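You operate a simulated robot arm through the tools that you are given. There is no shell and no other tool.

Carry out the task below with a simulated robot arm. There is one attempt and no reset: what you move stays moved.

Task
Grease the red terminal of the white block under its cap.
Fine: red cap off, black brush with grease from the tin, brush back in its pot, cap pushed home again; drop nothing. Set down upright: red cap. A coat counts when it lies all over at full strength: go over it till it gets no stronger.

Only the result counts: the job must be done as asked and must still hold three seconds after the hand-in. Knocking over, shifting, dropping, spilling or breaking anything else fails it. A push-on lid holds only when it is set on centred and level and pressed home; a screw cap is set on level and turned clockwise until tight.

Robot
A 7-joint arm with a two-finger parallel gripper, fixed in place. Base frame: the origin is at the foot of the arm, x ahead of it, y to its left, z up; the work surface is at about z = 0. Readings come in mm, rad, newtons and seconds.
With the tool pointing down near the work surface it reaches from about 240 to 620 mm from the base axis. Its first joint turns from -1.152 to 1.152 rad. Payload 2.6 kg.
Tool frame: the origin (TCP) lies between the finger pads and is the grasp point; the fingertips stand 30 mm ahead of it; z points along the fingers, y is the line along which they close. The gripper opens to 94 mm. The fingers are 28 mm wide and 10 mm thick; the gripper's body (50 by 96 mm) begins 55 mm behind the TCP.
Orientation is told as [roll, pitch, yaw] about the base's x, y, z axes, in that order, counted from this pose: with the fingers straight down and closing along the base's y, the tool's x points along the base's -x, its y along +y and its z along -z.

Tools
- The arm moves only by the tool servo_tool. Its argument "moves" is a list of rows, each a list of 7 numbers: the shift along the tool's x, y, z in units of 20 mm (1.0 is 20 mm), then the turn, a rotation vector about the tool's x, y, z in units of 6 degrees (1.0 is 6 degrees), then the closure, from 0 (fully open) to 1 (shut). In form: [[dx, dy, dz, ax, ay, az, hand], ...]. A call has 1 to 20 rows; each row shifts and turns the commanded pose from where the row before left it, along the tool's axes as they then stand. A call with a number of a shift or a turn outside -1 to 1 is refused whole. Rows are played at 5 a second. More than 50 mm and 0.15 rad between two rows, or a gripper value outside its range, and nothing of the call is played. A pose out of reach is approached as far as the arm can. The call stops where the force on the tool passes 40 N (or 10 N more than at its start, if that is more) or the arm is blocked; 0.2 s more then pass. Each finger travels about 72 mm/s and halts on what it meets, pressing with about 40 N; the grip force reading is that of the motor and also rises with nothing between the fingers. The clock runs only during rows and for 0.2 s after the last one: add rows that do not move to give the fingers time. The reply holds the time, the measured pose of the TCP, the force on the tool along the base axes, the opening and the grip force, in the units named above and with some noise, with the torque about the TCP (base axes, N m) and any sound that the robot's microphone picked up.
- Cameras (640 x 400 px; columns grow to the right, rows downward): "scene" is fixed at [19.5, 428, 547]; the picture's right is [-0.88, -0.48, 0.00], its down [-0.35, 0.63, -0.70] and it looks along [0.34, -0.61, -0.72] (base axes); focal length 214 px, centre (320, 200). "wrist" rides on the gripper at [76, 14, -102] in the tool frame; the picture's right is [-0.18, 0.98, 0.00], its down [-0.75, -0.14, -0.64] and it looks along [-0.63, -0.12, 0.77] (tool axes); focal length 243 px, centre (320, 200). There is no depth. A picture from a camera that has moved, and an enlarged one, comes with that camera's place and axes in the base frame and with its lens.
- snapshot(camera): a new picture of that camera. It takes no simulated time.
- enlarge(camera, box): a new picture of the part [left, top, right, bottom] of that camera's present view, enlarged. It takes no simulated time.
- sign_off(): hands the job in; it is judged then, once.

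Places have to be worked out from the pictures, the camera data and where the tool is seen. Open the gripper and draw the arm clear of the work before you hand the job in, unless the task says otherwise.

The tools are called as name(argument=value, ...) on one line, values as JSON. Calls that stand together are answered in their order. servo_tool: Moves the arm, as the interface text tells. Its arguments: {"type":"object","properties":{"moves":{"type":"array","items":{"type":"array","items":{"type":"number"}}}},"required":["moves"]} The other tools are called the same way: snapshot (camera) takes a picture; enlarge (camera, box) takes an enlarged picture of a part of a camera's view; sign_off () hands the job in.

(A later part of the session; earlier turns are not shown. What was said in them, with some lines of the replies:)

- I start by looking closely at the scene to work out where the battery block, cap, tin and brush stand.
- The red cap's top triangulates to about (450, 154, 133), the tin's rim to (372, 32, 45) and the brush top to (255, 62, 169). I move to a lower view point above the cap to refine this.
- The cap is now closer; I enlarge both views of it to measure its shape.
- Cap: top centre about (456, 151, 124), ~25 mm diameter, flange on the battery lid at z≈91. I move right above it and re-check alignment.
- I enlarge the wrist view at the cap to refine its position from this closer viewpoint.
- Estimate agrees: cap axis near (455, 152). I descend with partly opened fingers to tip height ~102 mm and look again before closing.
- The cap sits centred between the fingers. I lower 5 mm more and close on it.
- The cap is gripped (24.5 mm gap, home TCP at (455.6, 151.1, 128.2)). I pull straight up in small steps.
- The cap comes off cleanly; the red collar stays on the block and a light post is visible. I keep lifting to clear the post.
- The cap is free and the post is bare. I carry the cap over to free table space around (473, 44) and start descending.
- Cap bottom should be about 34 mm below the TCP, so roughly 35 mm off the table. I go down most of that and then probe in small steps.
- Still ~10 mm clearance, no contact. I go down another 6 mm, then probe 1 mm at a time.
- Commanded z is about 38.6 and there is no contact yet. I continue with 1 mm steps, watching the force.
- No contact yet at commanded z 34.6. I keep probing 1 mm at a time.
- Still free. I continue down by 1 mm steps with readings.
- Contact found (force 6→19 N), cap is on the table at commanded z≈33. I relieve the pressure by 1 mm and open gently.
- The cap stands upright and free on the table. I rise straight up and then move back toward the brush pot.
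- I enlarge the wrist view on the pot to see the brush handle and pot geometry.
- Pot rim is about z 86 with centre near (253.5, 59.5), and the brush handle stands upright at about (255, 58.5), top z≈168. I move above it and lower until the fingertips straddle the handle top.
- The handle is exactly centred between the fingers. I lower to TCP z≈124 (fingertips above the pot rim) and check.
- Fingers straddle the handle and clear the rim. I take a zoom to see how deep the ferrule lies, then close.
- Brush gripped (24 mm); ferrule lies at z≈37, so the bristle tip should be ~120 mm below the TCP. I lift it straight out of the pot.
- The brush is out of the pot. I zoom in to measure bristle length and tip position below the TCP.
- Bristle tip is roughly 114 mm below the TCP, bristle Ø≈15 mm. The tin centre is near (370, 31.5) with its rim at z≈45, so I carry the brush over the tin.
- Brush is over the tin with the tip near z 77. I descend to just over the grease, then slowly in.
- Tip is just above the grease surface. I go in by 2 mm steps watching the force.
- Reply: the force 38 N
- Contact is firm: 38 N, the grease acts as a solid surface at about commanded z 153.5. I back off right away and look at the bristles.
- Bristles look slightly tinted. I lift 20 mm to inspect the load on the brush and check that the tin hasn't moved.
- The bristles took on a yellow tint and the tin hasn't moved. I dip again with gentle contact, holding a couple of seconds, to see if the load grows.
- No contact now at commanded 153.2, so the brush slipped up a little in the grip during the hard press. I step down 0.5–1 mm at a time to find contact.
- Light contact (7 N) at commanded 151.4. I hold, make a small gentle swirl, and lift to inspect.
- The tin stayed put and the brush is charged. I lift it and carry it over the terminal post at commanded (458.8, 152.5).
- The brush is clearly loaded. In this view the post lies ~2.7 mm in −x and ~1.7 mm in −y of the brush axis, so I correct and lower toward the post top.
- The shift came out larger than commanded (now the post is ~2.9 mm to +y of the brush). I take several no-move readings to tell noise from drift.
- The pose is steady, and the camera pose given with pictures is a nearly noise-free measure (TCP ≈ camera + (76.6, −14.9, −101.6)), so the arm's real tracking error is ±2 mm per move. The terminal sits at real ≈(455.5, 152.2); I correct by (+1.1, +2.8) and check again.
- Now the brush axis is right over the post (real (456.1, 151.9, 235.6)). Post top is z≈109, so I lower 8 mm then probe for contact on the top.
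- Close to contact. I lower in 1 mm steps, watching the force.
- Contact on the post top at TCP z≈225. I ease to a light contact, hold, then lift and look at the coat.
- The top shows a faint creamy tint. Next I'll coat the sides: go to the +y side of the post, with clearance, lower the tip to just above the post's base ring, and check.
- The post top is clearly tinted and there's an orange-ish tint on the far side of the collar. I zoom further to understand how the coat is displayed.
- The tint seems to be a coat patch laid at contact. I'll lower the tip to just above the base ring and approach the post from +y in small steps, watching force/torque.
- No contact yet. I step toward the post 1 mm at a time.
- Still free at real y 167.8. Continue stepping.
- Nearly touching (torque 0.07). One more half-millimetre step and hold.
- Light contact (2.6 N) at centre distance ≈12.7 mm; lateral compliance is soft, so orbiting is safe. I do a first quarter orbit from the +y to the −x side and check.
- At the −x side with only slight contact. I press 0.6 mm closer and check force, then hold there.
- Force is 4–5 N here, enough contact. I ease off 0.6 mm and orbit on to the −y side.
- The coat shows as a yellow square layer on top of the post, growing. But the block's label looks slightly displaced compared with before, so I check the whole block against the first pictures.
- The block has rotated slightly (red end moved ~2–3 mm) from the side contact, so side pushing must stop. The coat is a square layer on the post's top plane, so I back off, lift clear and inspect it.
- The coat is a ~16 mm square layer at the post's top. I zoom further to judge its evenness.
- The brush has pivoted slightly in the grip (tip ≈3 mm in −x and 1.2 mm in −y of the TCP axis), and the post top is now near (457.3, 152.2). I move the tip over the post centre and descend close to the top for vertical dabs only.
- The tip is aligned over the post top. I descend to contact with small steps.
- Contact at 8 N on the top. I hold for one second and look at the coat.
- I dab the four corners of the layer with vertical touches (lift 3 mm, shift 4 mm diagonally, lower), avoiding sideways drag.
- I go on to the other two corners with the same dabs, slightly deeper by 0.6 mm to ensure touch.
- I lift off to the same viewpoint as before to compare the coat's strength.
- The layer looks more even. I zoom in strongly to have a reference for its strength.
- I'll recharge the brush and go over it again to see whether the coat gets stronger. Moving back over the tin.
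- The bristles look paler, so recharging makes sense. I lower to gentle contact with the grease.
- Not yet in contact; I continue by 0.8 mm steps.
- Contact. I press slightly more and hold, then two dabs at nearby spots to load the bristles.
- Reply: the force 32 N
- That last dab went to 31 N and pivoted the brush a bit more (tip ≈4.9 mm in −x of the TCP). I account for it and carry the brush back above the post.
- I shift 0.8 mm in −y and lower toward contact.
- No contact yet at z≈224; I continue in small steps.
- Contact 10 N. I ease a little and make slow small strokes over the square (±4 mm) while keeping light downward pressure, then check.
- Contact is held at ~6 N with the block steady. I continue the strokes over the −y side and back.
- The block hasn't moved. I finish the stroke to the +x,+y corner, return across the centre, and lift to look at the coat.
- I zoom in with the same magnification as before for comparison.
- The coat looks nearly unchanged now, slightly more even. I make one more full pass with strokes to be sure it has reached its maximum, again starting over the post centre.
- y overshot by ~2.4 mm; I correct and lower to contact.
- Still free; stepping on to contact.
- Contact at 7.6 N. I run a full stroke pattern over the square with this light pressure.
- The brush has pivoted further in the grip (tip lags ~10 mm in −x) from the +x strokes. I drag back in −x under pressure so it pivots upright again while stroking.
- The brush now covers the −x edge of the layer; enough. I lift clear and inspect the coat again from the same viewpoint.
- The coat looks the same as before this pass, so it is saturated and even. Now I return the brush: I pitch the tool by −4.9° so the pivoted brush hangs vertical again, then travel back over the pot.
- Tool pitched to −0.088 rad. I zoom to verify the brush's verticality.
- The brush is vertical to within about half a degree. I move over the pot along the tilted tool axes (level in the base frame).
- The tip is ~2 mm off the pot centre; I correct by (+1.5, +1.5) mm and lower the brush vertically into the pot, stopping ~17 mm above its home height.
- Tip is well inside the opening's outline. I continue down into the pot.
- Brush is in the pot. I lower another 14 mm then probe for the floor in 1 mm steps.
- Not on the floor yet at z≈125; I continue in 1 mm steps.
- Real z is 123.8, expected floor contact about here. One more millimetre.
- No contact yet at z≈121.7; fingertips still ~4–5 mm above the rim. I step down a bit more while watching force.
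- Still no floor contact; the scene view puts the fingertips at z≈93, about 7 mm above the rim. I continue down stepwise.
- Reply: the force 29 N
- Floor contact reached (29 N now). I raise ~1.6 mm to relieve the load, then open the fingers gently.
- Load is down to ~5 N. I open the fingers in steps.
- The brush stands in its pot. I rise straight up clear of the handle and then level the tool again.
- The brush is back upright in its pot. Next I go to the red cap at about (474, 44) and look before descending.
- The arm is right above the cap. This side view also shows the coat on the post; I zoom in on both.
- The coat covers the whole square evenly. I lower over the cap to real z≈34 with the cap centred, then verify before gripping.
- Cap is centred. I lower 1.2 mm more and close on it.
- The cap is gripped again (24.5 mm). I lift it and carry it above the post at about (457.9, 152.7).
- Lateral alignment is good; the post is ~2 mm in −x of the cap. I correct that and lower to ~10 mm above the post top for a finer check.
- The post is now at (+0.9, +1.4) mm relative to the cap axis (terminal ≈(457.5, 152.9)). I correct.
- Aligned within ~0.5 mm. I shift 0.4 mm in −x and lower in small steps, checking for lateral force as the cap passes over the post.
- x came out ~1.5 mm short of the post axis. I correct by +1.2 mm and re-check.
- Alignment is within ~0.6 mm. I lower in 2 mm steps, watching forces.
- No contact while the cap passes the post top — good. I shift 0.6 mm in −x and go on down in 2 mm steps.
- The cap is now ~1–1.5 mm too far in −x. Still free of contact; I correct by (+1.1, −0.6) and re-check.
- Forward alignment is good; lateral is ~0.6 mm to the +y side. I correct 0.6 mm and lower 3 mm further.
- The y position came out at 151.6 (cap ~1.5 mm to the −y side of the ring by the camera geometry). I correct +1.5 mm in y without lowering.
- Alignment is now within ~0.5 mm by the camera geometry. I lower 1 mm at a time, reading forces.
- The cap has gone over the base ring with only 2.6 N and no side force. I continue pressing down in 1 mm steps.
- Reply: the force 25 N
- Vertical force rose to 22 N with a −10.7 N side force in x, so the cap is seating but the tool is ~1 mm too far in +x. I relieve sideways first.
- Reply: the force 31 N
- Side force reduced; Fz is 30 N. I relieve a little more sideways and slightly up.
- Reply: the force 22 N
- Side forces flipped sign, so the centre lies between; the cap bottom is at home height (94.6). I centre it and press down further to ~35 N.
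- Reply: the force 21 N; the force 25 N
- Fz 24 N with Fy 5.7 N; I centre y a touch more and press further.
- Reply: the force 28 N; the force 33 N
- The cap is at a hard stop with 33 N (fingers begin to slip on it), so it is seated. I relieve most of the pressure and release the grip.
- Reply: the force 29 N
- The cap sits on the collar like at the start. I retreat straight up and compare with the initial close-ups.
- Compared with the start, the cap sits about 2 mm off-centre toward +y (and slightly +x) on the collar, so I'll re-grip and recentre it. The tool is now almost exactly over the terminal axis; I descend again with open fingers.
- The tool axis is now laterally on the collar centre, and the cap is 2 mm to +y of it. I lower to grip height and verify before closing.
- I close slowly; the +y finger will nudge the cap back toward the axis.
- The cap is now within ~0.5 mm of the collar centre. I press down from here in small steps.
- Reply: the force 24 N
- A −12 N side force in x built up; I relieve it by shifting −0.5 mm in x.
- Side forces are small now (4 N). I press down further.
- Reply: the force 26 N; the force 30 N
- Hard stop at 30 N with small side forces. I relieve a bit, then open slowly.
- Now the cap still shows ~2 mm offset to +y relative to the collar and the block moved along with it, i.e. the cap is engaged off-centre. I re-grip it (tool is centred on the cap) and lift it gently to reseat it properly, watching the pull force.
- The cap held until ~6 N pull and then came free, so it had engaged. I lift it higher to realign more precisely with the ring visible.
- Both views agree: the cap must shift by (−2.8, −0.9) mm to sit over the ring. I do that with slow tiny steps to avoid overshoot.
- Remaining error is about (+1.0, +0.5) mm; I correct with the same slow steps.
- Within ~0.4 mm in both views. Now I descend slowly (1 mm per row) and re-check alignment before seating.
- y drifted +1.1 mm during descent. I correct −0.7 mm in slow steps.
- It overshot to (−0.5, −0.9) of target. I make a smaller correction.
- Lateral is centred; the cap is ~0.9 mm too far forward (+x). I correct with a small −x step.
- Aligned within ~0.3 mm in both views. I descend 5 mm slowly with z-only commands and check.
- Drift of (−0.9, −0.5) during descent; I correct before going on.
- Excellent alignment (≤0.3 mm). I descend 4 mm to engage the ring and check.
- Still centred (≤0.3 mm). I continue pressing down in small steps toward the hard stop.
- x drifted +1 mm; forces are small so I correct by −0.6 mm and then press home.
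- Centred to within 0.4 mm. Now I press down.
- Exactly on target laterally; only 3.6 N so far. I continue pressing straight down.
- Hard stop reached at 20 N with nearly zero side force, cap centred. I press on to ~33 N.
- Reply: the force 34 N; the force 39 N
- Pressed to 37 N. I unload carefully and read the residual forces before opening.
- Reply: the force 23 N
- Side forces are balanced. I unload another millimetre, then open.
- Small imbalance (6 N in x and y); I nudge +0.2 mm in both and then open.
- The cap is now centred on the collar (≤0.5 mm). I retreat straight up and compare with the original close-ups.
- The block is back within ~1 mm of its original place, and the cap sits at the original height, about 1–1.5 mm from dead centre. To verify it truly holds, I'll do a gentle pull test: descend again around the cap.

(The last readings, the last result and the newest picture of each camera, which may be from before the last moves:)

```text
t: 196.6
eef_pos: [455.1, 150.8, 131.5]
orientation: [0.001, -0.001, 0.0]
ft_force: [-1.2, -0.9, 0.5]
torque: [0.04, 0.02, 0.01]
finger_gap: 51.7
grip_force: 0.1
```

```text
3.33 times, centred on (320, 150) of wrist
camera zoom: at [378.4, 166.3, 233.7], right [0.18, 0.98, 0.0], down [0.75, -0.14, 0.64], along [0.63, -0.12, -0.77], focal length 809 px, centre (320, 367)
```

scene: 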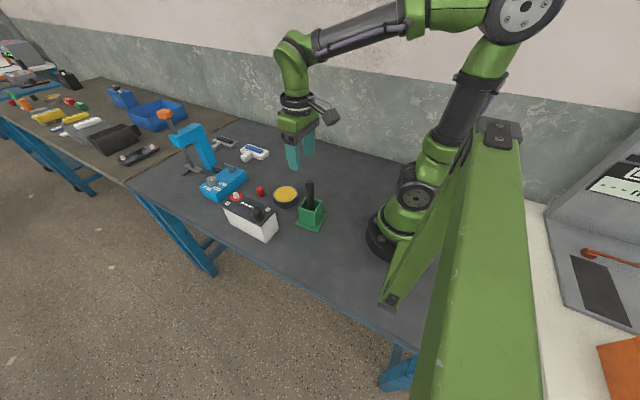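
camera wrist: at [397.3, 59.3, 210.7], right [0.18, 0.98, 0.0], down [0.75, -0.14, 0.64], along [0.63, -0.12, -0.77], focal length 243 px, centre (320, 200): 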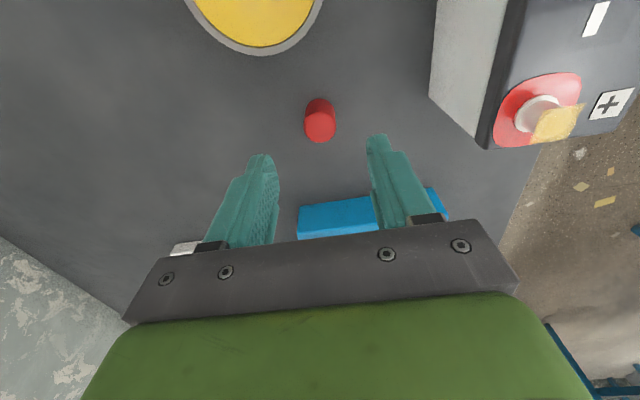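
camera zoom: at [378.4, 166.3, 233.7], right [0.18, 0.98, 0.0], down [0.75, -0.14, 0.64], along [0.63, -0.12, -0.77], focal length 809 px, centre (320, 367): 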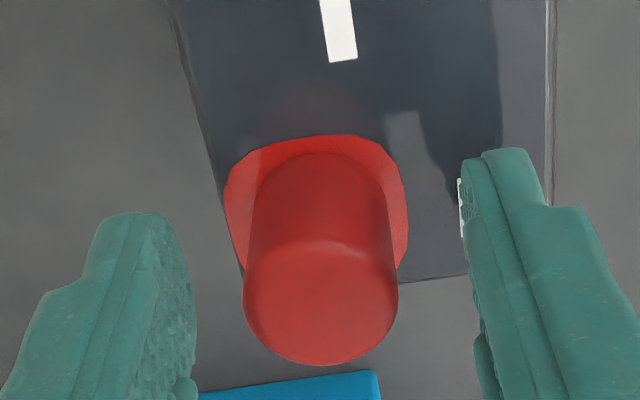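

The tool is centred on the cap. I close and then pull up by tiny amounts, watching for a holding force.

servo_tool(moves=[[0, 0, 0, 0, 0, 0, 0.6], [0, 0, 0, 0, 0, 0, 0.7], [0, 0, 0, 0, 0, 0, 0.74], [0, 0, 0, 0, 0, 0, 1], [0, 0, 0, 0, 0, 0, 1]])

servo_tool(moves=[[0, 0, -0.01, 0, 0, 0, 1], [0, 0, 0, 0, 0, 0, 1]])

```text
t: 197.8
eef_pos: [455.5, 151.0, 132.6]
orientation: [-0.001, 0.0, -0.001]
ft_force: [0.0, 0.9, 0.8]
torque: [-0.01, 0.02, -0.03]
finger_gap: 24.3
grip_force: 39.9
```

```text
t: 198.4
eef_pos: [455.1, 150.4, 131.3]
orientation: [0.001, -0.001, 0.001]
ft_force: [3.3, -1.0, -1.2]
torque: [0.0, -0.13, -0.04]
finger_gap: 24.4
grip_force: 39.8
```

servo_tool(moves=[[0, 0, -0.01, 0, 0, 0, 1], [0, 0, 0, 0, 0, 0, 1]])

enlarge(camera="wrist", box=[260, 90, 380, 210])

```text
t: 199.0
eef_pos: [455.1, 151.9, 133.0]
orientation: [0.0, 0.004, 0.0]
ft_force: [2.2, 1.0, -4.4]
torque: [0.01, -0.16, -0.03]
finger_gap: 24.6
grip_force: 40.3
```

```text
3.33 times, centred on (320, 150) of wrist
camera zoom: at [377.7, 166.5, 234.0], right [0.18, 0.98, 0.0], down [0.75, -0.14, 0.64], along [0.63, -0.12, -0.77], focal length 809 px, centre (320, 367)
```

zoom: 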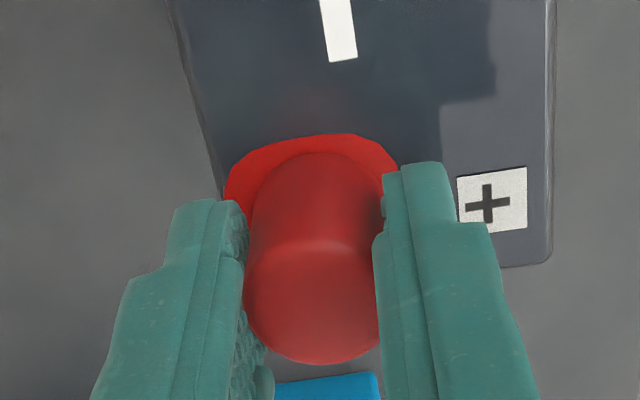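

The cap resists with −4.4 N and doesn't move: it holds. I press it down again to be sure it's fully home before releasing.

servo_tool(moves=[[0, 0, 0.03, 0, 0, 0, 1], [0, 0, 0.03, 0, 0, 0, 1], [0, 0, 0, 0, 0, 0, 1]])

servo_tool(moves=[[0, 0, 0.03, 0, 0, 0, 1], [0, 0, 0, 0, 0, 0, 1]])

```text
t: 199.8
eef_pos: [453.6, 152.0, 132.4]
orientation: [0.0, 0.0, 0.0]
ft_force: [-7.5, -3.5, 10.7]
torque: [-0.17, 0.34, 0.04]
finger_gap: 24.3
grip_force: 40.2
```

```text
t: 200.4
eef_pos: [455.0, 151.9, 132.4]
orientation: [0.0, -0.001, 0.0]
ft_force: [-13.4, -4.4, 26.2]
torque: [-0.17, 0.52, 0.01]
finger_gap: 24.7
grip_force: 39.9
```

Side force −13 N in x while pressing; I relieve it slightly and press a bit more.

servo_tool(moves=[[0.015, -0.005, 0, 0, 0, 0, 1], [0, 0, 0, 0, 0, 0, 1]])

servo_tool(moves=[[0, 0, 0.03, 0, 0, 0, 1], [0, 0, 0, 0, 0, 0, 1]])

```text
t: 201.0
eef_pos: [453.7, 151.1, 131.7]
orientation: [0.002, -0.004, 0.0]
ft_force: [-9.7, -2.7, 29.9]
torque: [-0.1, 0.47, -0.04]
finger_gap: 24.4
grip_force: 39.9
```

```text
t: 201.6
eef_pos: [456.1, 151.7, 131.7]
orientation: [0.001, -0.005, 0.001]
ft_force: [1.9, -2.2, 25.6]
torque: [-0.03, 0.25, -0.09]
finger_gap: 24.3
grip_force: 39.7
```

Balanced now. One more small press, then unload and release.

servo_tool(moves=[[0, 0, 0.025, 0, 0, 0, 1], [0, 0, 0, 0, 0, 0, 1]])

servo_tool(moves=[[0, 0, -0.03, 0, 0, 0, 1], [0, 0, -0.03, 0, 0, 0, 1], [0, 0, -0.03, 0, 0, 0, 1], [0, 0, 0, 0, 0, 0, 1]])

```text
t: 202.2
eef_pos: [454.9, 151.4, 131.5]
orientation: [0.002, -0.005, -0.002]
ft_force: [-7.4, -5.1, 36.1]
torque: [-0.23, 0.23, 0.01]
finger_gap: 24.3
grip_force: 39.7
```

```text
t: 203.2
eef_pos: [454.0, 151.5, 129.6]
orientation: [0.001, -0.003, -0.001]
ft_force: [-1.0, -4.0, 27.6]
torque: [-0.14, 0.01, 0.01]
finger_gap: 24.4
grip_force: 40.3
```

Still 27 N; I unload further in small steps.

servo_tool(moves=[[0, 0, -0.03, 0, 0, 0, 1], [0, 0, -0.02, 0, 0, 0, 1], [0, 0, 0, 0, 0, 0, 1]])

```text
t: 204.0
eef_pos: [454.4, 152.1, 131.6]
orientation: [0.001, -0.005, 0.0]
ft_force: [9.9, -0.1, 13.2]
torque: [0.05, -0.42, -0.04]
finger_gap: 24.5
grip_force: 40.2
```

Fx is 9.9 N; I nudge +0.3 mm in x to balance, then open.

servo_tool(moves=[[-0.015, 0, -0.01, 0, 0, 0, 1], [0, 0, 0, 0, 0, 0, 1]])

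```text
t: 204.6
eef_pos: [454.1, 150.8, 132.3]
orientation: [0.0, -0.002, 0.001]
ft_force: [8.1, 1.6, 9.5]
torque: [0.07, -0.67, -0.07]
finger_gap: 24.3
grip_force: 40.0
```

servo_tool(moves=[[-0.02, 0, 0, 0, 0, 0, 1], [0, 0, 0, 0, 0, 0, 1]])

servo_tool(moves=[[0, 0, 0, 0, 0, 0, 0.735], [0, 0, 0, 0, 0, 0, 0.72], [0, 0, 0, 0, 0, 0, 0.7], [0, 0, 0, 0, 0, 0, 0.6], [0, 0, 0, 0, 0, 0, 0.45], [0, 0, 0, 0, 0, 0, 0.45]])

enlarge(camera="wrist", box=[260, 90, 380, 210])

enlarge(camera="scene", box=[215, 170, 275, 210])

```text
t: 205.2
eef_pos: [454.2, 152.6, 132.1]
orientation: [0.0, 0.002, 0.001]
ft_force: [0.8, 0.4, 13.3]
torque: [-0.02, -0.28, 0.05]
finger_gap: 24.2
grip_force: 40.3
```

```text
t: 206.6
eef_pos: [455.5, 150.8, 131.9]
orientation: [0.002, 0.001, 0.002]
ft_force: [-0.2, 0.8, 0.4]
torque: [0.04, -0.03, 0.01]
finger_gap: 51.6
grip_force: 0.0
```

```text
3.33 times, centred on (320, 150) of wrist
camera zoom: at [378.0, 166.4, 233.5], right [0.18, 0.98, 0.0], down [0.75, -0.14, 0.64], along [0.63, -0.12, -0.77], focal length 809 px, centre (320, 367)
```

zoom: 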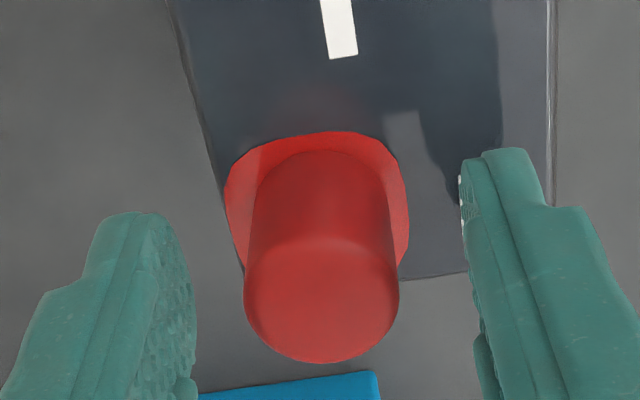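

```text
10.00 times, centred on (245, 190) of scene
camera zoom: at [19.5, 428.0, 547.0], right [-0.88, -0.48, 0.0], down [-0.35, 0.63, -0.7], along [0.34, -0.61, -0.72], focal length 2145 px, centre (1070, 300)
```

zoom: 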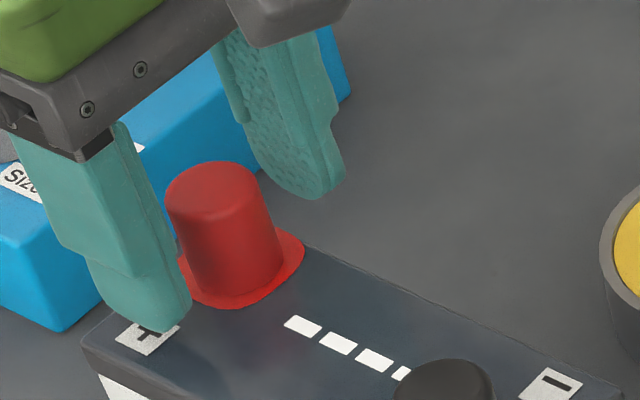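

The cap stays put after release, seated and held, with the block practically at its original place. I retreat straight up, open the gripper fully and move the arm clear.

servo_tool(moves=[[0, 0, -0.2, 0, 0, 0, 0.45], [0, 0, -0.5, 0, 0, 0, 0.45], [0, 0, -0.8, 0, 0, 0, 0.4], [0, 0, -1, 0, 0, 0, 0.2], [0, 0, -1, 0, 0, 0, 0], [0, 0, -1, 0, 0, 0, 0], [0, 0, -1, 0, 0, 0, 0], [0, 0, -1, 0, 0, 0, 0], [0, 0, -1, 0, 0, 0, 0], [0, 0, -1, 0, 0, 0, 0], [0, 0, -1, 0, 0, 0, 0], [0, 0, -1, 0, 0, 0, 0], [0.8, 0, -0.5, 0, 0, 0, 0], [0.8, 0, -0.5, 0, 0, 0, 0], [0.8, 0, -0.5, 0, 0, 0, 0], [0.8, 0, -0.5, 0, 0, 0, 0], [0.8, 0, 0, 0, 0, 0, 0], [0, 0, 0, 0, 0, 0, 0]])

snapshot(camera="scene")

enlarge(camera="scene", box=[180, 120, 340, 250])

enlarge(camera="scene", box=[215, 170, 275, 210])

snapshot(camera="wrist")

```text
t: 210.4
eef_pos: [373.6, 150.7, 381.6]
orientation: [0.001, 0.0, 0.001]
ft_force: [0.1, 0.4, 0.0]
torque: [-0.03, 0.0, 0.01]
finger_gap: 94.0
grip_force: 0.0
```

```text
taken
```

scene: 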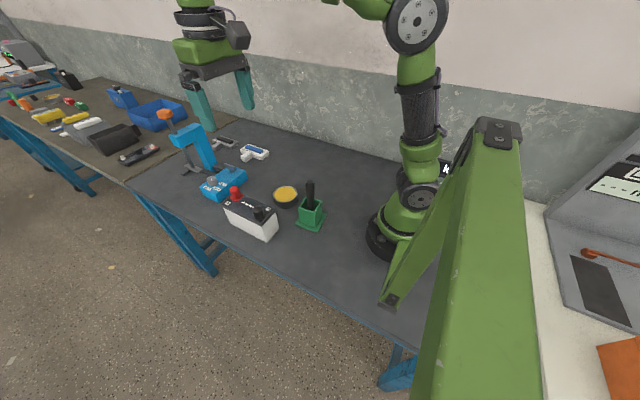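

```text
3.08 times, centred on (260, 185) of scene
camera zoom: at [19.5, 428.0, 547.0], right [-0.88, -0.48, 0.0], down [-0.35, 0.63, -0.7], along [0.34, -0.61, -0.72], focal length 660 px, centre (505, 246)
```

zoom: 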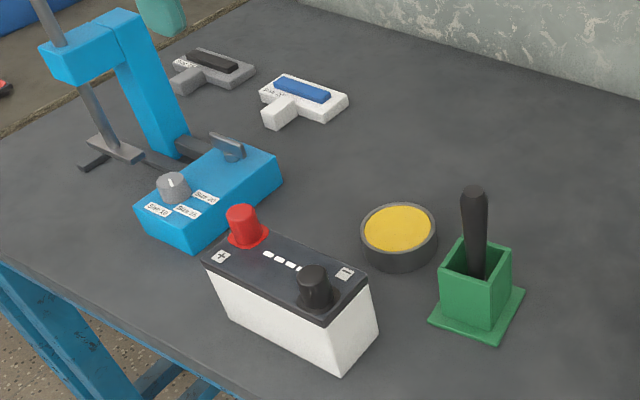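

```text
10.00 times, centred on (245, 190) of scene
camera zoom: at [19.5, 428.0, 547.0], right [-0.88, -0.48, 0.0], down [-0.35, 0.63, -0.7], along [0.34, -0.61, -0.72], focal length 2145 px, centre (1070, 300)
```

zoom: 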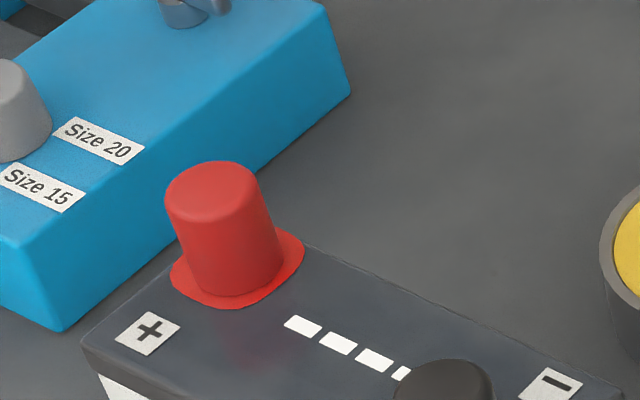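

```text
taken
camera wrist: at [296.5, 165.9, 483.7], right [0.18, 0.98, 0.0], down [0.75, -0.14, 0.64], along [0.63, -0.12, -0.77], focal length 243 px, centre (320, 200)
```

wrist: 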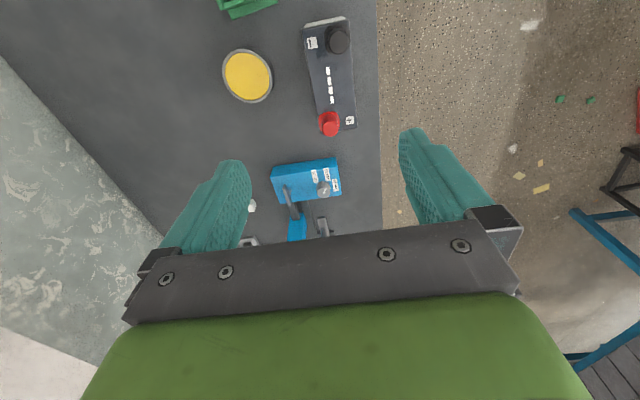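

The scene matches the starting layout. The red cap is seated and held against a light pull, the brush stands in its pot, and the tin and block are in place. The gripper is open and the arm is clear, so I hand in the job.

sign_off()

```text
The job is handed in.
```

I greased the red terminal and pushed its cap back on. The brush is back in its pot, the gripper is open and the arm is clear. I handed the job in; the reply gave no verdict.

- **Coat:** I went over the post's top three times, dipping the brush twice. The yellow layer looked even all over and did not get stronger on the last pass. I could not check it again once the cap was on.
- **Cap:** It stood upright on the table while I worked. The first refit sat about 2 mm off centre, so I took it off and seated it again. It is now pressed down to a hard stop at the original height, about 1 to 1.5 mm off centre. It held against a pull of about 4 N, and I pressed it down once more after that.
- **Block:** Brushing the post's side pushed the white block about 2 to 3 mm, and the recapping pushed it back. It now stands within about 1 mm of where it started.
- **Everything else:** Nothing was dropped or spilled, and the tin and pot look unmoved.
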